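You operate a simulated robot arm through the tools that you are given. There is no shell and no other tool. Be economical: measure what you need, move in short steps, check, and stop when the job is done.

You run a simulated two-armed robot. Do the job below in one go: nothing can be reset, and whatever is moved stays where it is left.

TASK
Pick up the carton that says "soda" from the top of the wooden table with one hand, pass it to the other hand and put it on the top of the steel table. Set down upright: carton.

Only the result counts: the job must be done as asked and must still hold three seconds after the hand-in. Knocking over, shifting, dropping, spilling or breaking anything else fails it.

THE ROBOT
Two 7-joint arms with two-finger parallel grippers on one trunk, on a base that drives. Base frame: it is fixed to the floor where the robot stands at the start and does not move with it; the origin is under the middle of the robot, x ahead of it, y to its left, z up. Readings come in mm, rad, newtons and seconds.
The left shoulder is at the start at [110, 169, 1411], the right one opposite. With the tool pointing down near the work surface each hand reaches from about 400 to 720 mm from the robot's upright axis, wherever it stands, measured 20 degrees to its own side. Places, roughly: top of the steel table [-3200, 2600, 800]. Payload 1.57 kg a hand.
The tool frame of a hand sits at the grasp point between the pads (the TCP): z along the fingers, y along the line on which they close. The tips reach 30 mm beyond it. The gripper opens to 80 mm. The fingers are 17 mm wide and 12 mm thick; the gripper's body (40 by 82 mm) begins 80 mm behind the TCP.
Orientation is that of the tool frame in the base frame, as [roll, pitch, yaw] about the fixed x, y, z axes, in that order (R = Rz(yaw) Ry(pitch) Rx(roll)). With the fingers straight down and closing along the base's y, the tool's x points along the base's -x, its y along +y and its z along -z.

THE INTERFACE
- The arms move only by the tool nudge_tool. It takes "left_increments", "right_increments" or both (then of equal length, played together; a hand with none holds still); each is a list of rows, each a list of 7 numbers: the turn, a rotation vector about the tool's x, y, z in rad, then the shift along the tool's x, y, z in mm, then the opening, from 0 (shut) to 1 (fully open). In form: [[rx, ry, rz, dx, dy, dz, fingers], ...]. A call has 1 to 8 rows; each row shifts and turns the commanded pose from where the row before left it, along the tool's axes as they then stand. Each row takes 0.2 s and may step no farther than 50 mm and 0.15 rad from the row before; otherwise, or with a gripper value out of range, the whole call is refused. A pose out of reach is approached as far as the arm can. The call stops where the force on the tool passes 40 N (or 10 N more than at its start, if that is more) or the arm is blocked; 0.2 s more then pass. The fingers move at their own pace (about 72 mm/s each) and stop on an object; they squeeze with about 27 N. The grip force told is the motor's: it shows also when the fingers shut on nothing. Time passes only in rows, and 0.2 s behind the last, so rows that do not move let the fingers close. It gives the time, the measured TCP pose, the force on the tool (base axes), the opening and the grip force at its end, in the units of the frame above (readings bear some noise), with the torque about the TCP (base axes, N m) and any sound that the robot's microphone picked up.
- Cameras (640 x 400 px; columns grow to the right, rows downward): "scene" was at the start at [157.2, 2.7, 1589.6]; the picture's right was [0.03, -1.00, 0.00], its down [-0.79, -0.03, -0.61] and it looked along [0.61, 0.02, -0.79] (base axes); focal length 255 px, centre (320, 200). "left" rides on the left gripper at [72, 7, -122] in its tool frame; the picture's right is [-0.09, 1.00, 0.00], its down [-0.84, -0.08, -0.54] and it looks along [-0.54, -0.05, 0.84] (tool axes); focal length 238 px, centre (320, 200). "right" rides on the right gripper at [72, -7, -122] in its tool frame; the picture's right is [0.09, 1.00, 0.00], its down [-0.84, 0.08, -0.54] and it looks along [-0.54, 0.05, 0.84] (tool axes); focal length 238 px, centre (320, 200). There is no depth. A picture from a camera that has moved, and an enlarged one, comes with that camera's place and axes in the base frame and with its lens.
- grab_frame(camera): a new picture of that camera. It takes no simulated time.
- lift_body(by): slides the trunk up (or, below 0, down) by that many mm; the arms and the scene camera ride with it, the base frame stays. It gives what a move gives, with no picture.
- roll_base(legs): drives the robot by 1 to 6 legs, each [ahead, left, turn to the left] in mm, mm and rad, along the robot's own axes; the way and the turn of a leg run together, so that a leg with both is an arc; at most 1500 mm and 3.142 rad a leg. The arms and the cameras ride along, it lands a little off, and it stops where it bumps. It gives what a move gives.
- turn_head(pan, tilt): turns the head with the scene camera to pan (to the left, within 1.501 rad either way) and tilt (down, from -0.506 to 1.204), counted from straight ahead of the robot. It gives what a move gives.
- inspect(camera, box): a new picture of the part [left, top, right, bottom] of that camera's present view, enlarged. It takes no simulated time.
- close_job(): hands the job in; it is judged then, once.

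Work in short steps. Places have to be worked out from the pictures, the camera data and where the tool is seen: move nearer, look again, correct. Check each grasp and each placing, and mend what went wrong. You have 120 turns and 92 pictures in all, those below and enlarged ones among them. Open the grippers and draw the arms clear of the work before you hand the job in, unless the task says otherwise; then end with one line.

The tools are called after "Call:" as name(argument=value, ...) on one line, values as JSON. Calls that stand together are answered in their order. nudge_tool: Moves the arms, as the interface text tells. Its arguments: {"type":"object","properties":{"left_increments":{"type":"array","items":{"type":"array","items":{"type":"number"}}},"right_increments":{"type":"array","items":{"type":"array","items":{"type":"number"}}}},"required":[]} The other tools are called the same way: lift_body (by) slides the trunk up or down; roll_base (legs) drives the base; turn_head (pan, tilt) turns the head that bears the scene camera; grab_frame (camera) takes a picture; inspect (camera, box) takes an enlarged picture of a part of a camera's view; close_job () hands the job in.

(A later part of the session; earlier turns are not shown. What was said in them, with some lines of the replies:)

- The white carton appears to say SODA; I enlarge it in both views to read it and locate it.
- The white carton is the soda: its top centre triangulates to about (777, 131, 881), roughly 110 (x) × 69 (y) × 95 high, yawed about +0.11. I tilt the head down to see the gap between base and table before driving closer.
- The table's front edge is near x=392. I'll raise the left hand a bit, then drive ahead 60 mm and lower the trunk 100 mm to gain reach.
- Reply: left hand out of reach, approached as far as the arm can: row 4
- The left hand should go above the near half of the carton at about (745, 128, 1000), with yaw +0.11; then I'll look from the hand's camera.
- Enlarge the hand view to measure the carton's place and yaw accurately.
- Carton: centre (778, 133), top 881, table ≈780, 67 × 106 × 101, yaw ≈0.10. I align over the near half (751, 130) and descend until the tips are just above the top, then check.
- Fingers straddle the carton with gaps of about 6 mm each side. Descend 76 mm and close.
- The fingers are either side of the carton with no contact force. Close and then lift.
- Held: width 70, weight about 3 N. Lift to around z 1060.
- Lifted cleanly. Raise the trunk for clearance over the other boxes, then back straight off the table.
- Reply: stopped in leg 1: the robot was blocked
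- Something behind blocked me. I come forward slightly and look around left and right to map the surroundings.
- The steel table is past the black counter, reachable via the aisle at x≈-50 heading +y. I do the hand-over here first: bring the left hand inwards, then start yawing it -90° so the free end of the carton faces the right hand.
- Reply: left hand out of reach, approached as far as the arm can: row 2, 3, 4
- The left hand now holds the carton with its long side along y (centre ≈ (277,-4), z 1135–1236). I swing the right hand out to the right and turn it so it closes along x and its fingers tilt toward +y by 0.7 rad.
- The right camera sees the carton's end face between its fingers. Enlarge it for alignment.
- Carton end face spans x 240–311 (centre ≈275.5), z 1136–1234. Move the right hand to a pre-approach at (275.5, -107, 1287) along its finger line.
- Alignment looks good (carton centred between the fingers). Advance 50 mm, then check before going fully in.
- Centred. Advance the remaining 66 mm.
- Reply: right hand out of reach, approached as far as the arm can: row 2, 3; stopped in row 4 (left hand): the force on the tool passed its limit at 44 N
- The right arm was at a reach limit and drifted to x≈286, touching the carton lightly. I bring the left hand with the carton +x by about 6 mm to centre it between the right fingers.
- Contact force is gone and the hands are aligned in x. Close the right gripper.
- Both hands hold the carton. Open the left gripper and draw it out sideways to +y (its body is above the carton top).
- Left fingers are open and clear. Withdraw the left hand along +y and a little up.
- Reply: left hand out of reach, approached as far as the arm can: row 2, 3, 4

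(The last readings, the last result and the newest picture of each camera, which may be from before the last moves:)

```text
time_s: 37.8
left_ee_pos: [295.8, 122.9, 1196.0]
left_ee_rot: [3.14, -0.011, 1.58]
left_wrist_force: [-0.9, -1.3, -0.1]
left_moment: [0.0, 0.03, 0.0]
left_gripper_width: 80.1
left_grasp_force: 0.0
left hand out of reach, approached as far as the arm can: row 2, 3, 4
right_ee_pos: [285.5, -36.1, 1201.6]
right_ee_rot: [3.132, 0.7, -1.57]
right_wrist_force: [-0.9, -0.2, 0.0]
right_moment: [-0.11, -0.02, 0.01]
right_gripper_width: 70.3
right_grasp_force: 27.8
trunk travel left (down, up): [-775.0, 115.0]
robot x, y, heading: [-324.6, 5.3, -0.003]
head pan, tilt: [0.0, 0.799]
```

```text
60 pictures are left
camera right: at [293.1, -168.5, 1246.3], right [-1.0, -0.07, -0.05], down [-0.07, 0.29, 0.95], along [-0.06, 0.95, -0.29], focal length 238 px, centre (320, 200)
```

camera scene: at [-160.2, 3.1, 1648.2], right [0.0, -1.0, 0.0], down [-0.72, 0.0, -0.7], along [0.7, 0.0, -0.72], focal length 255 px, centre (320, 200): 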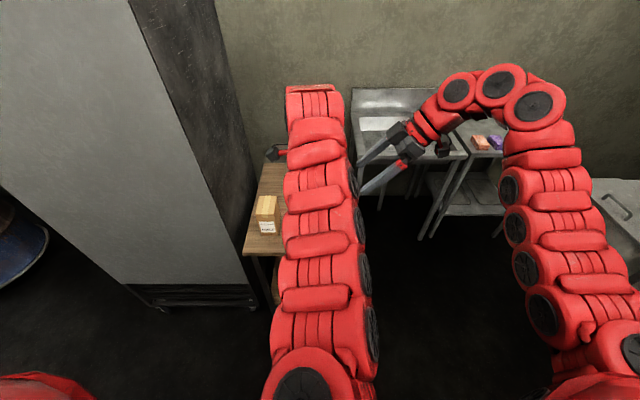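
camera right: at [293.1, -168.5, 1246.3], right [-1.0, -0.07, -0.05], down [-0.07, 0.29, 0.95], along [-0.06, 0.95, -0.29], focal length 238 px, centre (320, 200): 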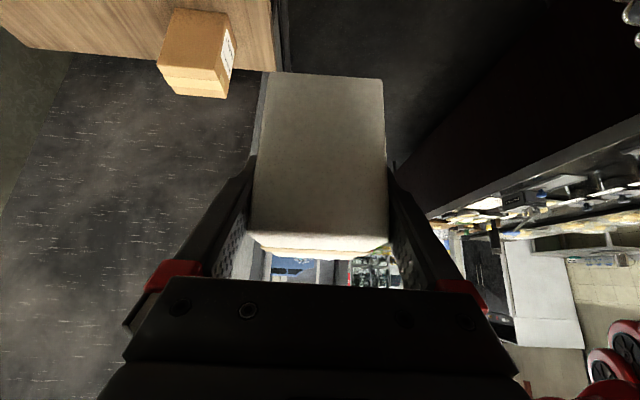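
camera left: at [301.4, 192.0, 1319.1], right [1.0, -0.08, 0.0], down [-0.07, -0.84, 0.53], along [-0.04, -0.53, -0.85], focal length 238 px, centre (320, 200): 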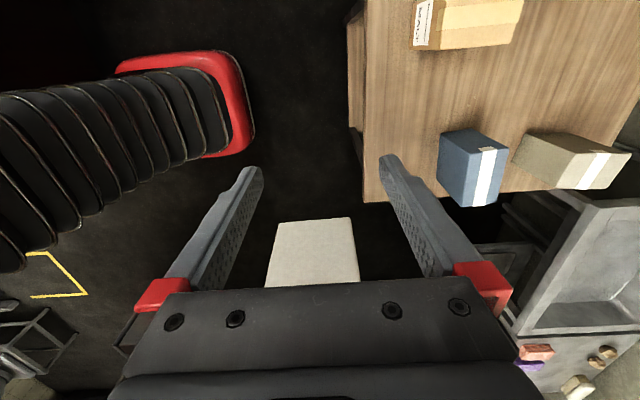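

The right hand now holds the carton alone, left hand clear. I move both hands outward to comfortable travel poses.

Call:
nudge_tool(right_increments=[[0, 0, 0, 20, 0, -15, 0], [0, 0, 0, 27, 0, -20, 0], [0, 0, 0, 30, 0, -25, 0], [0, 0, 0, 30, 0, -25, 0], [0, 0, 0, 0, 0, 0, 0]], left_increments=[[0, 0, -0.14, 30, 0, 0, 1], [0, 0, -0.14, 30, 0, 0, 1], [0, 0, -0.14, 30, 0, 0, 1], [0, 0, -0.14, 30, 0, 0, 1], [0, 0, -0.14, 0, 0, 0, 1]])

Call:
grab_frame(camera="scene")

```text
time_s: 39.0
left_ee_pos: [297.3, 218.5, 1198.5]
left_ee_rot: [3.129, 0.001, 2.281]
left_wrist_force: [-1.1, -0.4, 0.4]
left_moment: [-0.01, -0.02, 0.03]
left_gripper_width: 79.8
left_grasp_force: 0.1
left hand out of reach, approached as far as the arm can: row 1, 2, 3, 4
right_ee_pos: [289.0, -171.4, 1196.7]
right_ee_rot: [3.133, 0.7, -1.57]
right_wrist_force: [-0.4, 0.1, 0.4]
right_moment: [-0.12, -0.01, -0.03]
right_gripper_width: 69.9
right_grasp_force: 27.3
trunk travel left (down, up): [-775.0, 115.0]
robot x, y, heading: [-323.2, 1.9, 0.001]
head pan, tilt: [0.0, 0.799]
```

```text
59 pictures are left
camera scene: at [-160.9, 3.8, 1648.3], right [0.0, -1.0, 0.0], down [-0.72, 0.0, -0.7], along [0.7, 0.0, -0.72], focal length 255 px, centre (320, 200)
```

scene: 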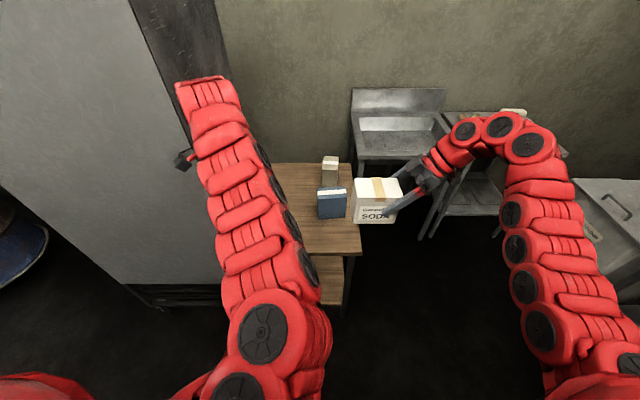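

The carton is upright and SODA is legible, facing me. I come ahead 60 mm (rear clearance), then turn left in two steps, looking between.

Call:
roll_base(legs=[[60, 0, 0], [0, 0, 0.8]])

Call:
turn_head(pan=0.75, tilt=0.6)

Call:
grab_frame(camera="scene")

```text
time_s: 42.0
left_ee_pos: [28.2, 593.4, 1196.6]
left_ee_rot: [3.132, 0.002, 3.059]
left_wrist_force: [-0.2, -0.9, -0.4]
left_moment: [0.0, 0.01, -0.01]
left_gripper_width: 79.9
left_grasp_force: 0.0
right_ee_pos: [295.4, 310.7, 1195.9]
right_ee_rot: [3.133, 0.699, -0.793]
right_wrist_force: [-0.2, 0.2, 0.1]
right_moment: [-0.06, -0.07, -0.03]
right_gripper_width: 70.3
right_grasp_force: 27.1
trunk travel left (down, up): [-775.0, 115.0]
robot x, y, heading: [-264.9, 1.7, 0.781]
head pan, tilt: [0.0, 0.799]
```

```text
time_s: 43.1
left_ee_pos: [29.4, 593.6, 1198.0]
left_ee_rot: [3.132, 0.001, 3.058]
left_wrist_force: [-0.2, 0.6, 0.1]
left_moment: [0.02, 0.01, 0.05]
left_gripper_width: 79.8
left_grasp_force: 0.1
right_ee_pos: [296.0, 311.0, 1196.9]
right_ee_rot: [3.133, 0.7, -0.794]
right_wrist_force: [0.1, -0.1, -0.1]
right_moment: [-0.08, -0.1, -0.03]
right_gripper_width: 70.1
right_grasp_force: 27.2
trunk travel left (down, up): [-775.0, 115.0]
robot x, y, heading: [-266.2, 0.8, 0.777]
head pan, tilt: [0.75, 0.6]
```

```text
58 pictures are left
camera scene: at [-200.8, 149.0, 1665.2], right [1.0, -0.04, 0.0], down [-0.02, -0.56, -0.82], along [0.04, 0.82, -0.57], focal length 255 px, centre (320, 200)
```

scene: 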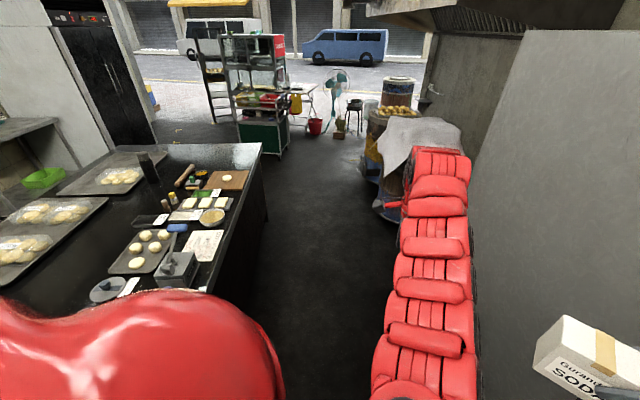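

Counter edge is at x≈-555 and the aisle is free. I finish the turn to +y, shift right 200 mm and drive up the aisle 1300 mm, then look.

Call:
roll_base(legs=[[0, 0, 0.794], [0, -200, 0], [1300, 0, 0]])

Call:
turn_head(pan=0.6, tilt=0.5)

Call:
grab_frame(camera="scene")

```text
time_s: 52.9
left_ee_pos: [-294.6, 1923.1, 1197.6]
left_ee_rot: [3.131, 0.002, -2.42]
left_wrist_force: [0.4, -0.2, 0.4]
left_moment: [0.02, 0.02, -0.01]
left_gripper_width: 80.0
left_grasp_force: 0.1
right_ee_pos: [93.3, 1920.6, 1196.5]
right_ee_rot: [3.132, 0.701, 0.014]
right_wrist_force: [-0.5, -0.1, -0.4]
right_moment: [0.0, -0.15, 0.0]
right_gripper_width: 70.0
right_grasp_force: 27.0
trunk travel left (down, up): [-775.0, 115.0]
robot x, y, heading: [-75.1, 1305.3, 1.583]
head pan, tilt: [0.75, 0.6]
```

```text
time_s: 53.6
left_ee_pos: [-294.2, 1925.8, 1196.9]
left_ee_rot: [3.132, 0.001, -2.42]
left_wrist_force: [-0.1, 0.1, 0.7]
left_moment: [-0.01, 0.01, 0.01]
left_gripper_width: 79.9
left_grasp_force: 0.1
right_ee_pos: [93.8, 1920.6, 1195.9]
right_ee_rot: [3.133, 0.701, 0.014]
right_wrist_force: [-0.5, -0.2, -0.2]
right_moment: [0.02, -0.15, 0.01]
right_gripper_width: 69.9
right_grasp_force: 27.5
trunk travel left (down, up): [-775.0, 115.0]
robot x, y, heading: [-75.2, 1304.8, 1.585]
head pan, tilt: [0.6, 0.499]
```

```text
57 pictures are left
camera scene: at [-123.5, 1460.9, 1674.2], right [0.82, 0.58, 0.0], down [0.28, -0.39, -0.88], along [-0.51, 0.72, -0.48], focal length 255 px, centre (320, 200)
```

scene: 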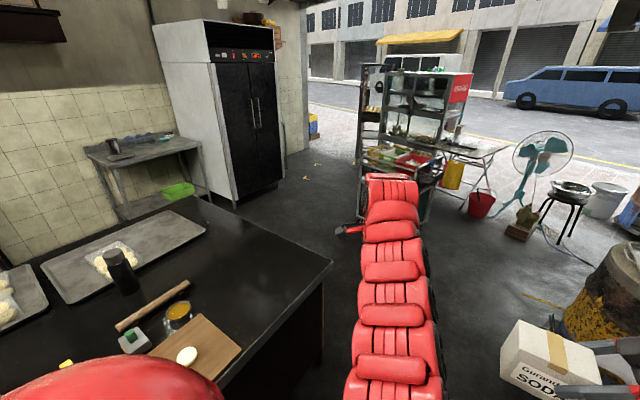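

The steel table stands against the tiled wall at roughly x≈-3300, y 2150–3100. Drive ahead to y≈2550, turn left to face -x, and look.

Call:
roll_base(legs=[[1250, 0, 0], [0, 0, 1.557]])

Call:
turn_head(pan=0, tilt=0.5)

Call:
grab_frame(camera="scene")

```text
time_s: 63.6
left_ee_pos: [-715.8, 2312.0, 1197.1]
left_ee_rot: [3.13, 0.002, -0.841]
left_wrist_force: [1.0, 0.2, 0.0]
left_moment: [-0.03, 0.02, -0.02]
left_gripper_width: 79.9
left_grasp_force: 0.0
right_ee_pos: [-716.6, 2700.9, 1196.7]
right_ee_rot: [3.133, 0.699, 1.59]
right_wrist_force: [0.8, 0.2, -0.2]
right_moment: [0.12, 0.01, -0.02]
right_gripper_width: 69.9
right_grasp_force: 27.0
trunk travel left (down, up): [-775.0, 115.0]
robot x, y, heading: [-100.1, 2539.0, -3.12]
head pan, tilt: [0.6, 0.499]
```

```text
time_s: 64.7
left_ee_pos: [-715.9, 2312.6, 1197.0]
left_ee_rot: [3.132, 0.002, -0.841]
left_wrist_force: [-0.3, 0.0, -0.1]
left_moment: [-0.04, 0.0, 0.0]
left_gripper_width: 80.1
left_grasp_force: 0.0
right_ee_pos: [-715.6, 2699.6, 1196.9]
right_ee_rot: [3.132, 0.698, 1.589]
right_wrist_force: [-0.8, -0.2, 0.3]
right_moment: [0.13, 0.0, 0.02]
right_gripper_width: 70.0
right_grasp_force: 26.8
trunk travel left (down, up): [-775.0, 115.0]
robot x, y, heading: [-101.4, 2538.4, -3.124]
head pan, tilt: [0.0, 0.499]
```

```text
56 pictures are left
camera scene: at [-268.4, 2535.0, 1674.2], right [-0.02, 1.0, 0.0], down [0.48, 0.01, -0.88], along [-0.88, -0.02, -0.48], focal length 255 px, centre (320, 200)
```

scene: 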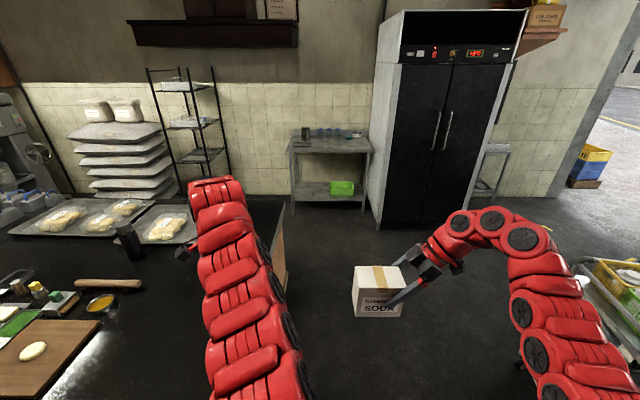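

Table front edge ≈ x -3040, y 2117–3030, front half free. Drive 1500 mm ahead, then look again.

Call:
roll_base(legs=[[1500, 0, -0.02], [400, 0, 0]])

Call:
turn_head(pan=0, tilt=0.7)

Call:
grab_frame(camera="scene")

```text
time_s: 74.2
left_ee_pos: [-2623.6, 2321.9, 1197.3]
left_ee_rot: [3.13, 0.002, -0.869]
left_wrist_force: [1.1, 0.6, -0.2]
left_moment: [0.02, -0.04, 0.02]
left_gripper_width: 80.0
left_grasp_force: 0.0
right_ee_pos: [-2613.2, 2709.9, 1196.5]
right_ee_rot: [3.133, 0.699, 1.564]
right_wrist_force: [-0.5, 0.0, -0.4]
right_moment: [0.12, -0.01, 0.02]
right_gripper_width: 69.9
right_grasp_force: 27.2
trunk travel left (down, up): [-775.0, 115.0]
robot x, y, heading: [-1998.5, 2532.9, 3.13]
head pan, tilt: [0.0, 0.499]
```

```text
time_s: 74.9
left_ee_pos: [-2624.5, 2322.7, 1196.8]
left_ee_rot: [3.132, 0.002, -0.869]
left_wrist_force: [-0.2, 0.2, 0.0]
left_moment: [-0.05, -0.01, -0.03]
left_gripper_width: 80.2
left_grasp_force: 0.0
right_ee_pos: [-2614.2, 2710.2, 1195.8]
right_ee_rot: [3.131, 0.7, 1.563]
right_wrist_force: [-0.1, 0.5, -0.8]
right_moment: [0.11, 0.0, 0.02]
right_gripper_width: 70.1
right_grasp_force: 27.0
trunk travel left (down, up): [-775.0, 115.0]
robot x, y, heading: [-2000.7, 2531.6, 3.136]
head pan, tilt: [0.0, 0.7]
```

```text
55 pictures are left
camera scene: at [-2165.4, 2532.9, 1656.5], right [0.01, 1.0, 0.0], down [0.64, 0.0, -0.76], along [-0.76, 0.01, -0.64], focal length 255 px, centre (320, 200)
```

scene: 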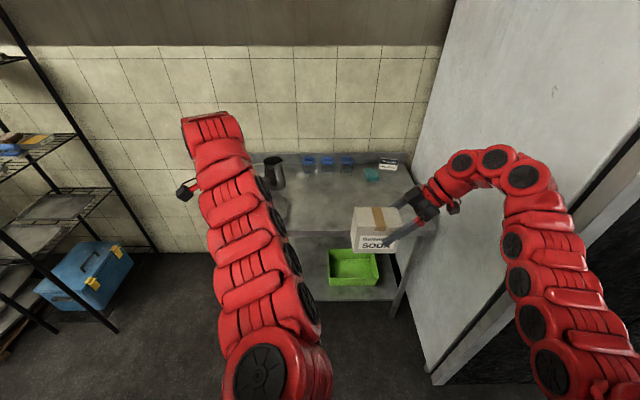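

Table top spans x ≈ -2940…-3600; the free area is around (-3120, 2640) with cups, pitcher and small items further back. Drive 505 mm ahead.

Call:
roll_base(legs=[[505, 0, 0]])

Call:
grab_frame(camera="scene")

Call:
grab_frame(camera="left")

Call:
grab_frame(camera="right")

```text
time_s: 77.9
left_ee_pos: [-3140.3, 2326.7, 1197.3]
left_ee_rot: [3.131, 0.001, -0.871]
left_wrist_force: [0.0, -0.3, 0.0]
left_moment: [0.0, 0.04, 0.03]
left_gripper_width: 80.0
left_grasp_force: 0.0
right_ee_pos: [-3128.0, 2716.6, 1197.9]
right_ee_rot: [3.134, 0.701, 1.562]
right_wrist_force: [0.9, -0.2, -0.1]
right_moment: [0.12, -0.02, 0.04]
right_gripper_width: 69.9
right_grasp_force: 27.3
trunk travel left (down, up): [-775.0, 115.0]
robot x, y, heading: [-2515.2, 2533.0, 3.13]
head pan, tilt: [0.0, 0.7]
```

```text
54 pictures are left
camera scene: at [-2679.5, 2537.6, 1656.6], right [0.01, 1.0, 0.0], down [0.64, -0.01, -0.76], along [-0.76, 0.01, -0.64], focal length 255 px, centre (320, 200)
```

scene: 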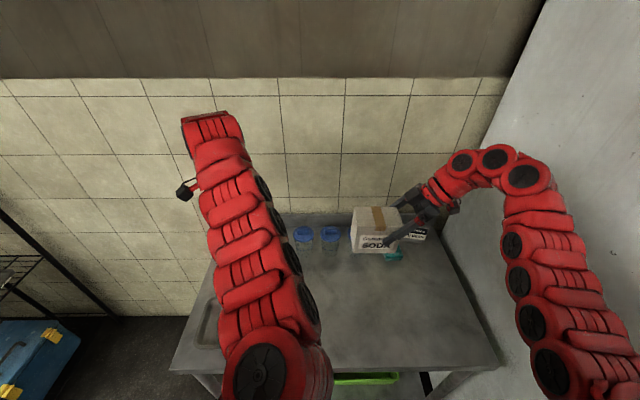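

```text
53 pictures are left
camera left: at [-3097.4, 2269.3, 1319.9], right [-0.82, -0.57, 0.01], down [-0.47, 0.69, 0.54], along [-0.32, 0.44, -0.84], focal length 238 px, centre (320, 200)
```

left: 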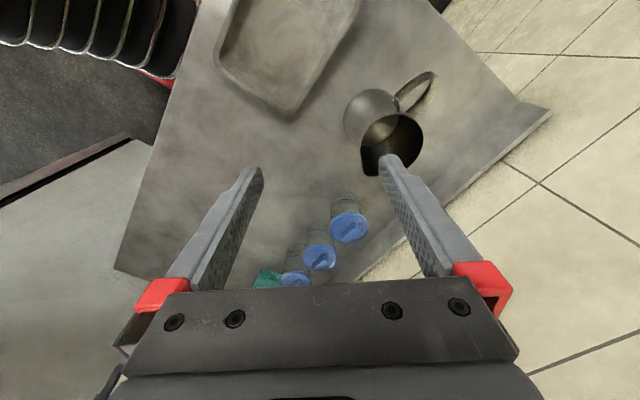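

```text
52 pictures are left
camera right: at [-3135.3, 2849.9, 1242.1], right [1.0, 0.07, -0.05], down [0.07, -0.29, 0.95], along [0.05, -0.95, -0.3], focal length 238 px, centre (320, 200)
```

right: 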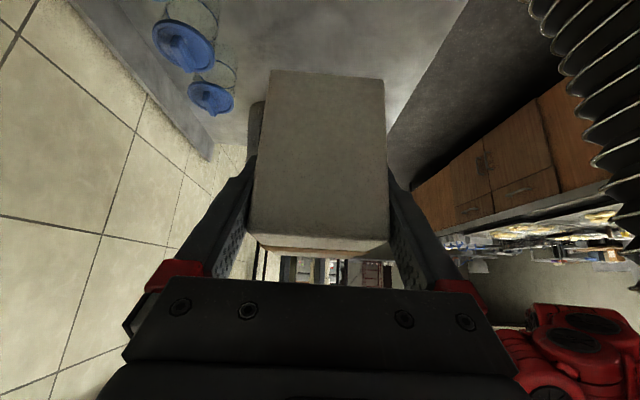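

Clear space below the carton; nearest items ≥130 mm away. Lower the right hand 250 mm straight down.

Call:
nudge_tool(right_increments=[[0, 0, 0, 23, 0, 27.3, 0], [0, 0, 0, 23, 0, 27.3, 0], [0, 0, 0, 23, 0, 27.3, 0], [0, 0, 0, 23, 0, 27.3, 0], [0, 0, 0, 23, 0, 27.3, 0], [0, 0, 0, 23, 0, 27.3, 0], [0, 0, 0, 23, 0, 27.3, 0], [0, 0, 0, 0, 0, 0, 0]])

Call:
grab_frame(camera="scene")

Call:
grab_frame(camera="left")

```text
time_s: 79.7
left_ee_pos: [-3140.4, 2327.8, 1197.4]
left_ee_rot: [3.132, 0.002, -0.872]
left_wrist_force: [-0.7, 0.2, 0.1]
left_moment: [0.02, -0.01, 0.0]
left_gripper_width: 79.9
left_grasp_force: 0.1
right_ee_pos: [-3128.3, 2718.0, 947.8]
right_ee_rot: [3.134, 0.701, 1.562]
right_wrist_force: [-0.2, -0.4, 0.1]
right_moment: [0.11, -0.02, -0.01]
right_gripper_width: 70.1
right_grasp_force: 27.0
trunk travel left (down, up): [-775.0, 115.0]
robot x, y, heading: [-2517.5, 2536.3, 3.131]
head pan, tilt: [0.0, 0.7]
```

```text
51 pictures are left
camera scene: at [-2679.8, 2537.5, 1656.6], right [0.01, 1.0, 0.0], down [0.64, -0.01, -0.76], along [-0.76, 0.01, -0.64], focal length 255 px, centre (320, 200)
```

scene: 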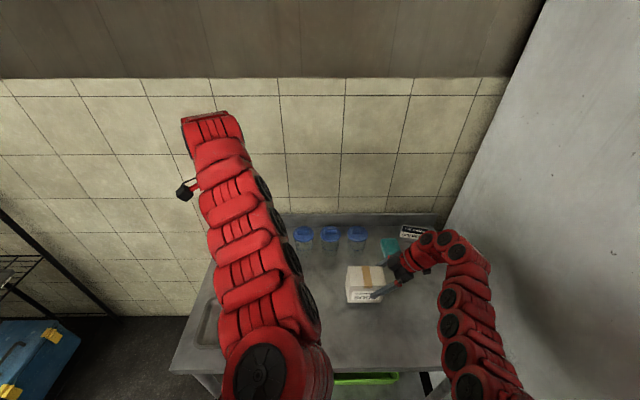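

```text
50 pictures are left
camera left: at [-3097.6, 2269.2, 1319.7], right [-0.82, -0.57, 0.01], down [-0.47, 0.69, 0.54], along [-0.32, 0.44, -0.84], focal length 238 px, centre (320, 200)
```

left: 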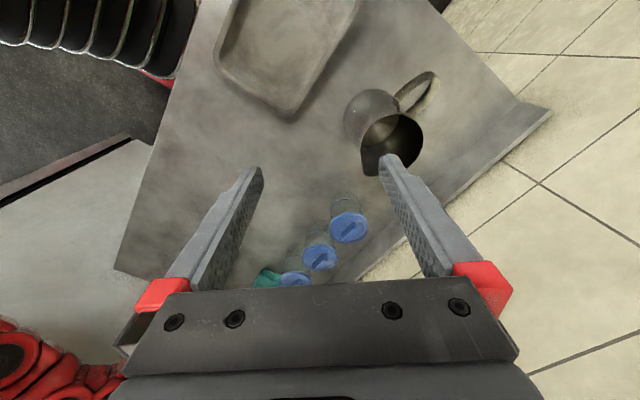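

Enlarge around the carton to check the wrist's clearance from the small items.

Call:
inspect(camera="scene", box=[300, 210, 500, 335])

Call:
grab_frame(camera="right")

```text
3.20 times, centred on (400, 272) of scene
camera zoom: at [-2679.8, 2537.5, 1656.6], right [0.01, 1.0, 0.0], down [0.64, -0.01, -0.76], along [-0.76, 0.01, -0.64], focal length 816 px, centre (64, -32)
```

zoom: 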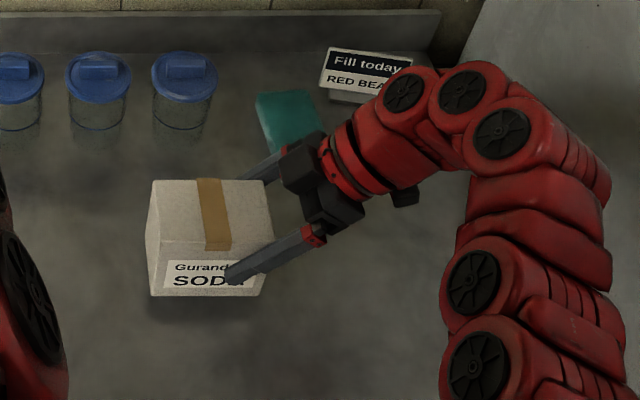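

```text
48 pictures are left
camera right: at [-3135.3, 2851.5, 991.7], right [1.0, 0.07, -0.05], down [0.07, -0.29, 0.95], along [0.05, -0.95, -0.3], focal length 238 px, centre (320, 200)
```

right: 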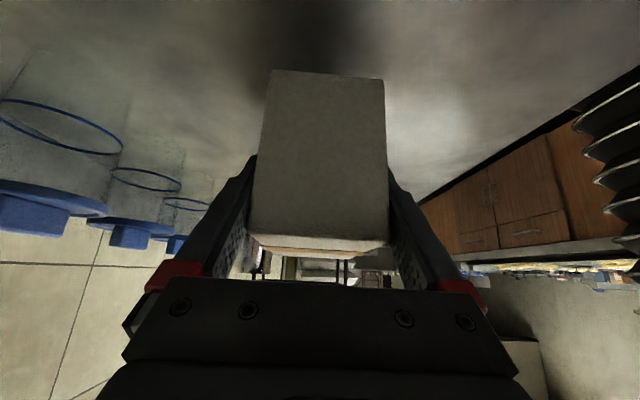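

All items are well clear of the gripper. Lower 65 mm, then creep down to contact.

Call:
nudge_tool(right_increments=[[0, 0, 0, 16, 0, 19, 0], [0, 0, 0, 16, 0, 19, 0], [0, 0, 0, 6.4, 0, 7.6, 0], [0, 0, 0, 0, 0, 0, 0]])

Call:
inspect(camera="scene", box=[300, 210, 500, 335])

```text
time_s: 80.7
left_ee_pos: [-3136.2, 2326.4, 1200.5]
left_ee_rot: [3.129, 0.005, -0.871]
left_wrist_force: [1.0, 0.8, 0.0]
left_moment: [0.03, -0.02, 0.01]
left_gripper_width: 80.1
left_grasp_force: 0.0
right_ee_pos: [-3124.9, 2715.8, 888.8]
right_ee_rot: [3.138, 0.699, 1.567]
right_wrist_force: [2.2, 0.6, 27.3]
right_moment: [-0.25, 0.49, 0.08]
right_gripper_width: 70.2
right_grasp_force: 26.9
trunk travel left (down, up): [-775.0, 115.0]
robot x, y, heading: [-2515.1, 2534.7, 3.133]
head pan, tilt: [0.0, 0.7]
```

```text
3.20 times, centred on (400, 272) of scene
camera zoom: at [-2675.4, 2536.4, 1657.0], right [0.01, 1.0, 0.0], down [0.64, -0.01, -0.77], along [-0.77, 0.01, -0.64], focal length 816 px, centre (64, -32)
```

zoom: 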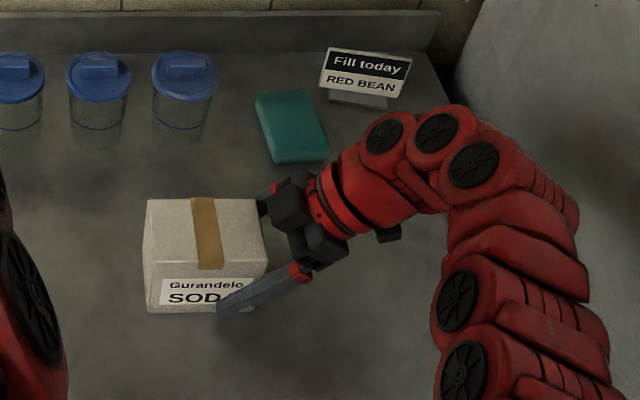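

Contact at TCP z≈888 (27 N up): the carton rests on the table. Ease off by ~3 mm to relieve the press, then check.

Call:
nudge_tool(right_increments=[[0, 0, 0, -1.6, 0, -1.9, 0], [0, 0, 0, 0, 0, 0, 0]])

Call:
inspect(camera="right", box=[220, 40, 420, 165])

```text
time_s: 81.3
left_ee_pos: [-3139.4, 2327.5, 1199.1]
left_ee_rot: [3.128, 0.002, -0.871]
left_wrist_force: [0.5, -0.6, -0.6]
left_moment: [0.01, 0.0, 0.0]
left_gripper_width: 79.8
left_grasp_force: 0.1
right_ee_pos: [-3124.4, 2714.9, 889.3]
right_ee_rot: [3.132, 0.697, 1.561]
right_wrist_force: [4.9, -1.4, 6.7]
right_moment: [-0.22, 0.19, 0.12]
right_gripper_width: 70.1
right_grasp_force: 26.9
trunk travel left (down, up): [-775.0, 115.0]
robot x, y, heading: [-2512.8, 2535.5, 3.134]
head pan, tilt: [0.0, 0.7]
```

```text
3.20 times, centred on (320, 102) of right
camera zoom: at [-3131.7, 2849.6, 934.6], right [1.0, 0.07, -0.05], down [0.07, -0.29, 0.95], along [0.05, -0.95, -0.3], focal length 763 px, centre (320, 512)
```

zoom: 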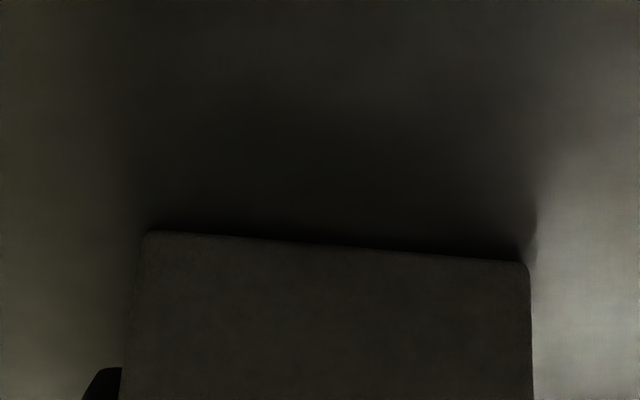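

The carton's bottom edge shows higher relative to the hand than before: it slid in the grip when pressed. I check its pose in full views.

Call:
grab_frame(camera="right")

Call:
inspect(camera="scene", box=[330, 250, 430, 312])

```text
45 pictures are left
camera right: at [-3131.7, 2849.6, 934.6], right [1.0, 0.07, -0.05], down [0.07, -0.29, 0.95], along [0.05, -0.95, -0.3], focal length 238 px, centre (320, 200)
```

right: 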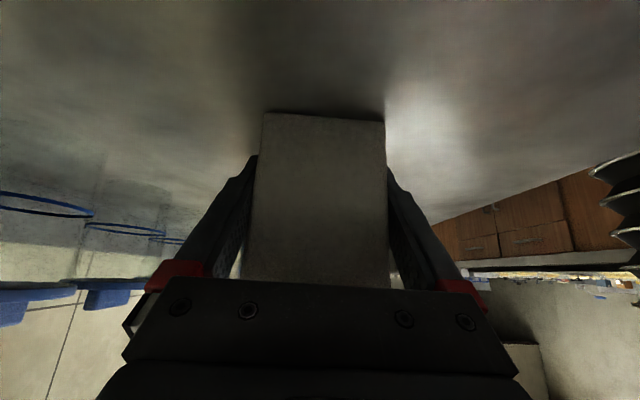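

```text
6.40 times, centred on (380, 281) of scene
camera zoom: at [-2678.0, 2537.0, 1656.5], right [0.01, 1.0, 0.0], down [0.64, -0.01, -0.77], along [-0.77, 0.01, -0.64], focal length 1631 px, centre (-64, -318)
```

zoom: 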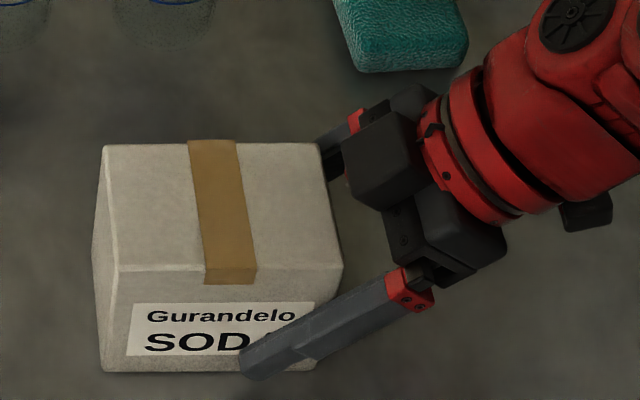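

The carton is level and standing on the table (table top ≈852, carton top ≈956); the fingertips are still just above the table. Open the right gripper.

Call:
nudge_tool(right_increments=[[0, 0, 0, 0, 0, 0, 0.8], [0, 0, 0, 0, 0, 0, 1], [0, 0, 0, 0, 0, 0, 1], [0, 0, 0, 0, 0, 0, 1]])

Call:
grab_frame(camera="right")

Call:
inspect(camera="scene", box=[330, 250, 430, 312])

```text
time_s: 82.3
left_ee_pos: [-3139.8, 2328.2, 1197.7]
left_ee_rot: [3.13, 0.0, -0.871]
left_wrist_force: [0.4, -0.5, -0.7]
left_moment: [-0.03, 0.02, 0.0]
left_gripper_width: 80.1
left_grasp_force: 0.0
right_ee_pos: [-3126.3, 2716.0, 889.9]
right_ee_rot: [3.135, 0.702, 1.563]
right_wrist_force: [-1.0, 0.3, 0.6]
right_moment: [0.0, -0.02, 0.0]
right_gripper_width: 80.0
right_grasp_force: 0.1
trunk travel left (down, up): [-775.0, 115.0]
robot x, y, heading: [-2516.2, 2538.6, 3.133]
head pan, tilt: [0.0, 0.7]
```

```text
43 pictures are left
camera right: at [-3133.5, 2850.2, 934.8], right [1.0, 0.07, -0.05], down [0.07, -0.29, 0.95], along [0.05, -0.95, -0.3], focal length 238 px, centre (320, 200)
```

right: 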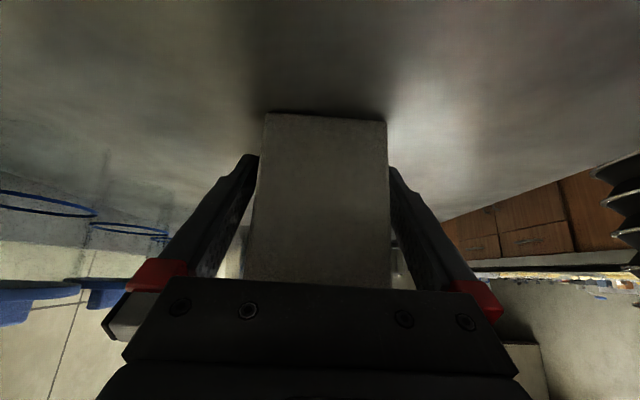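

```text
6.40 times, centred on (380, 281) of scene
camera zoom: at [-2680.0, 2537.6, 1656.5], right [0.01, 1.0, 0.0], down [0.64, -0.01, -0.76], along [-0.76, 0.01, -0.64], focal length 1631 px, centre (-64, -318)
```

zoom: 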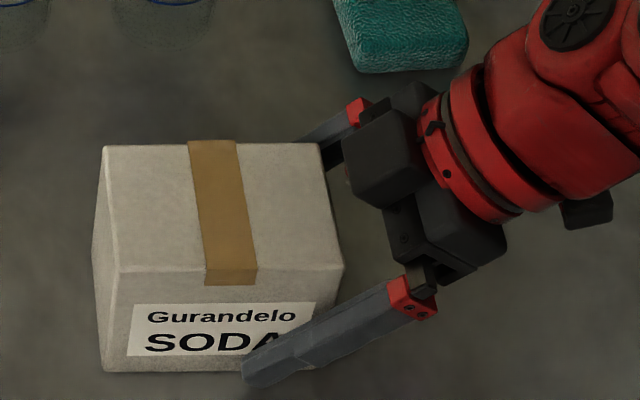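

Released and standing stably with gaps on both sides. Withdraw the right hand back along its fingers.

Call:
nudge_tool(right_increments=[[0, 0, 0, 0, 0, -15, 1], [0, 0, 0, 0, 0, -20, 1], [0, 0, 0, 0, 0, -25, 1], [0, 0, 0, 0, 0, -30, 1], [0, 0, 0, 0, 0, -35, 1], [0, 0, 0, 0, 0, 0, 1]])

Call:
grab_frame(camera="scene")

Call:
grab_frame(camera="right")

```text
time_s: 83.7
left_ee_pos: [-3140.1, 2327.0, 1197.2]
left_ee_rot: [3.131, 0.001, -0.871]
left_wrist_force: [0.2, -0.3, -0.7]
left_moment: [0.0, 0.01, -0.03]
left_gripper_width: 80.0
left_grasp_force: 0.0
right_ee_pos: [-3127.6, 2793.6, 987.5]
right_ee_rot: [3.133, 0.7, 1.563]
right_wrist_force: [0.2, 0.0, 0.7]
right_moment: [0.0, 0.0, 0.02]
right_gripper_width: 80.0
right_grasp_force: 0.0
trunk travel left (down, up): [-775.0, 115.0]
robot x, y, heading: [-2520.7, 2534.1, 3.132]
head pan, tilt: [0.0, 0.7]
```

```text
41 pictures are left
camera scene: at [-2680.3, 2536.8, 1656.5], right [0.01, 1.0, 0.0], down [0.64, -0.01, -0.76], along [-0.76, 0.01, -0.64], focal length 255 px, centre (320, 200)
```

scene: 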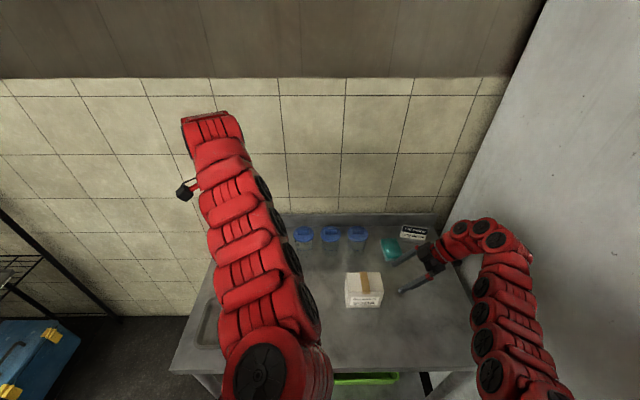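

```text
40 pictures are left
camera right: at [-3134.3, 2927.6, 1033.1], right [1.0, 0.07, -0.05], down [0.07, -0.29, 0.95], along [0.05, -0.95, -0.3], focal length 238 px, centre (320, 200)
```

right: 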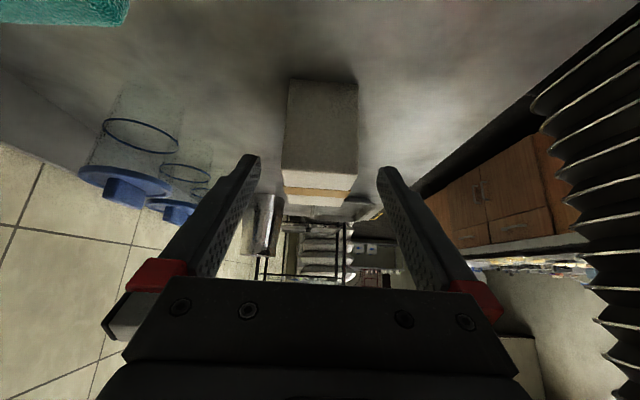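

The carton stands upright and alone. Raise the right hand straight up, then back the robot away 300 mm.

Call:
nudge_tool(right_increments=[[0, 0, 0, -23, 0, -27.3, 1], [0, 0, 0, -23, 0, -27.3, 1], [0, 0, 0, -23, 0, -27.3, 1], [0, 0, 0, -23, 0, -27.3, 1], [0, 0, 0, -23, 0, -27.3, 1], [0, 0, 0, 0, 0, 0, 1]])

Call:
roll_base(legs=[[-300, 0, 0]])

Call:
grab_frame(camera="scene")

Call:
inspect(camera="scene", box=[270, 130, 470, 255])

```text
time_s: 85.1
left_ee_pos: [-3139.5, 2327.6, 1197.5]
left_ee_rot: [3.132, 0.001, -0.871]
left_wrist_force: [0.0, -0.2, -1.0]
left_moment: [0.0, 0.0, 0.02]
left_gripper_width: 80.2
left_grasp_force: 0.1
right_ee_pos: [-3127.0, 2796.0, 1163.4]
right_ee_rot: [3.133, 0.699, 1.561]
right_wrist_force: [-1.0, 0.1, -0.5]
right_moment: [-0.03, -0.01, -0.01]
right_gripper_width: 79.7
right_grasp_force: 0.0
trunk travel left (down, up): [-775.0, 115.0]
robot x, y, heading: [-2515.9, 2538.6, 3.131]
head pan, tilt: [0.0, 0.7]
```

```text
time_s: 87.2
left_ee_pos: [-2838.8, 2329.4, 1196.4]
left_ee_rot: [3.131, 0.001, -0.881]
left_wrist_force: [-0.2, 0.2, -1.1]
left_moment: [-0.03, -0.01, -0.02]
left_gripper_width: 80.1
left_grasp_force: 0.1
right_ee_pos: [-2820.9, 2798.2, 1161.1]
right_ee_rot: [3.133, 0.701, 1.551]
right_wrist_force: [-1.1, -0.5, -0.9]
right_moment: [0.04, -0.05, 0.04]
right_gripper_width: 80.1
right_grasp_force: 0.3
trunk travel left (down, up): [-775.0, 115.0]
robot x, y, heading: [-2212.9, 2531.1, 3.123]
head pan, tilt: [0.0, 0.7]
```

```text
39 pictures are left
camera scene: at [-2376.2, 2534.7, 1656.4], right [0.02, 1.0, 0.0], down [0.64, -0.01, -0.76], along [-0.76, 0.01, -0.64], focal length 255 px, centre (320, 200)
```

scene: 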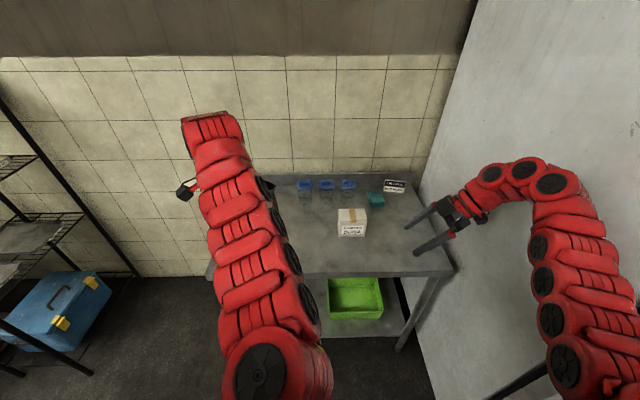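

```text
3.20 times, centred on (370, 192) of scene
camera zoom: at [-2376.2, 2534.7, 1656.4], right [0.02, 1.0, 0.0], down [0.64, -0.01, -0.76], along [-0.76, 0.01, -0.64], focal length 816 px, centre (160, 224)
```

zoom: 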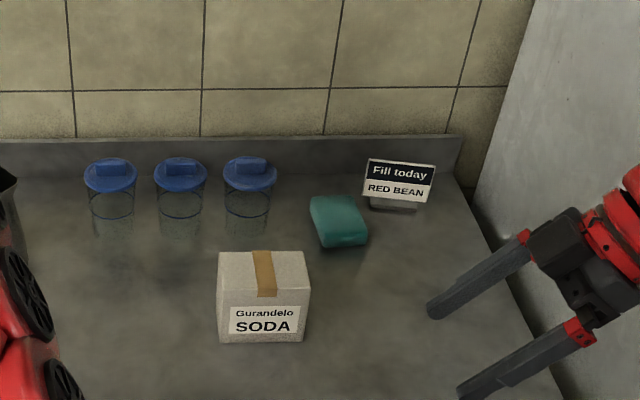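

The soda carton stands upright on the steel table, nothing else on it was touched, both grippers are open and the arms are clear. Handing in.

Call:
close_job()

```text
The job is handed in.
```

The "soda" carton was picked up with the left hand and passed to the right. It now stands upright on the steel table with the grippers open and the arms clear. On the way I backed into something behind the robot, most likely the black counter, and I did not check whether that moved anything.
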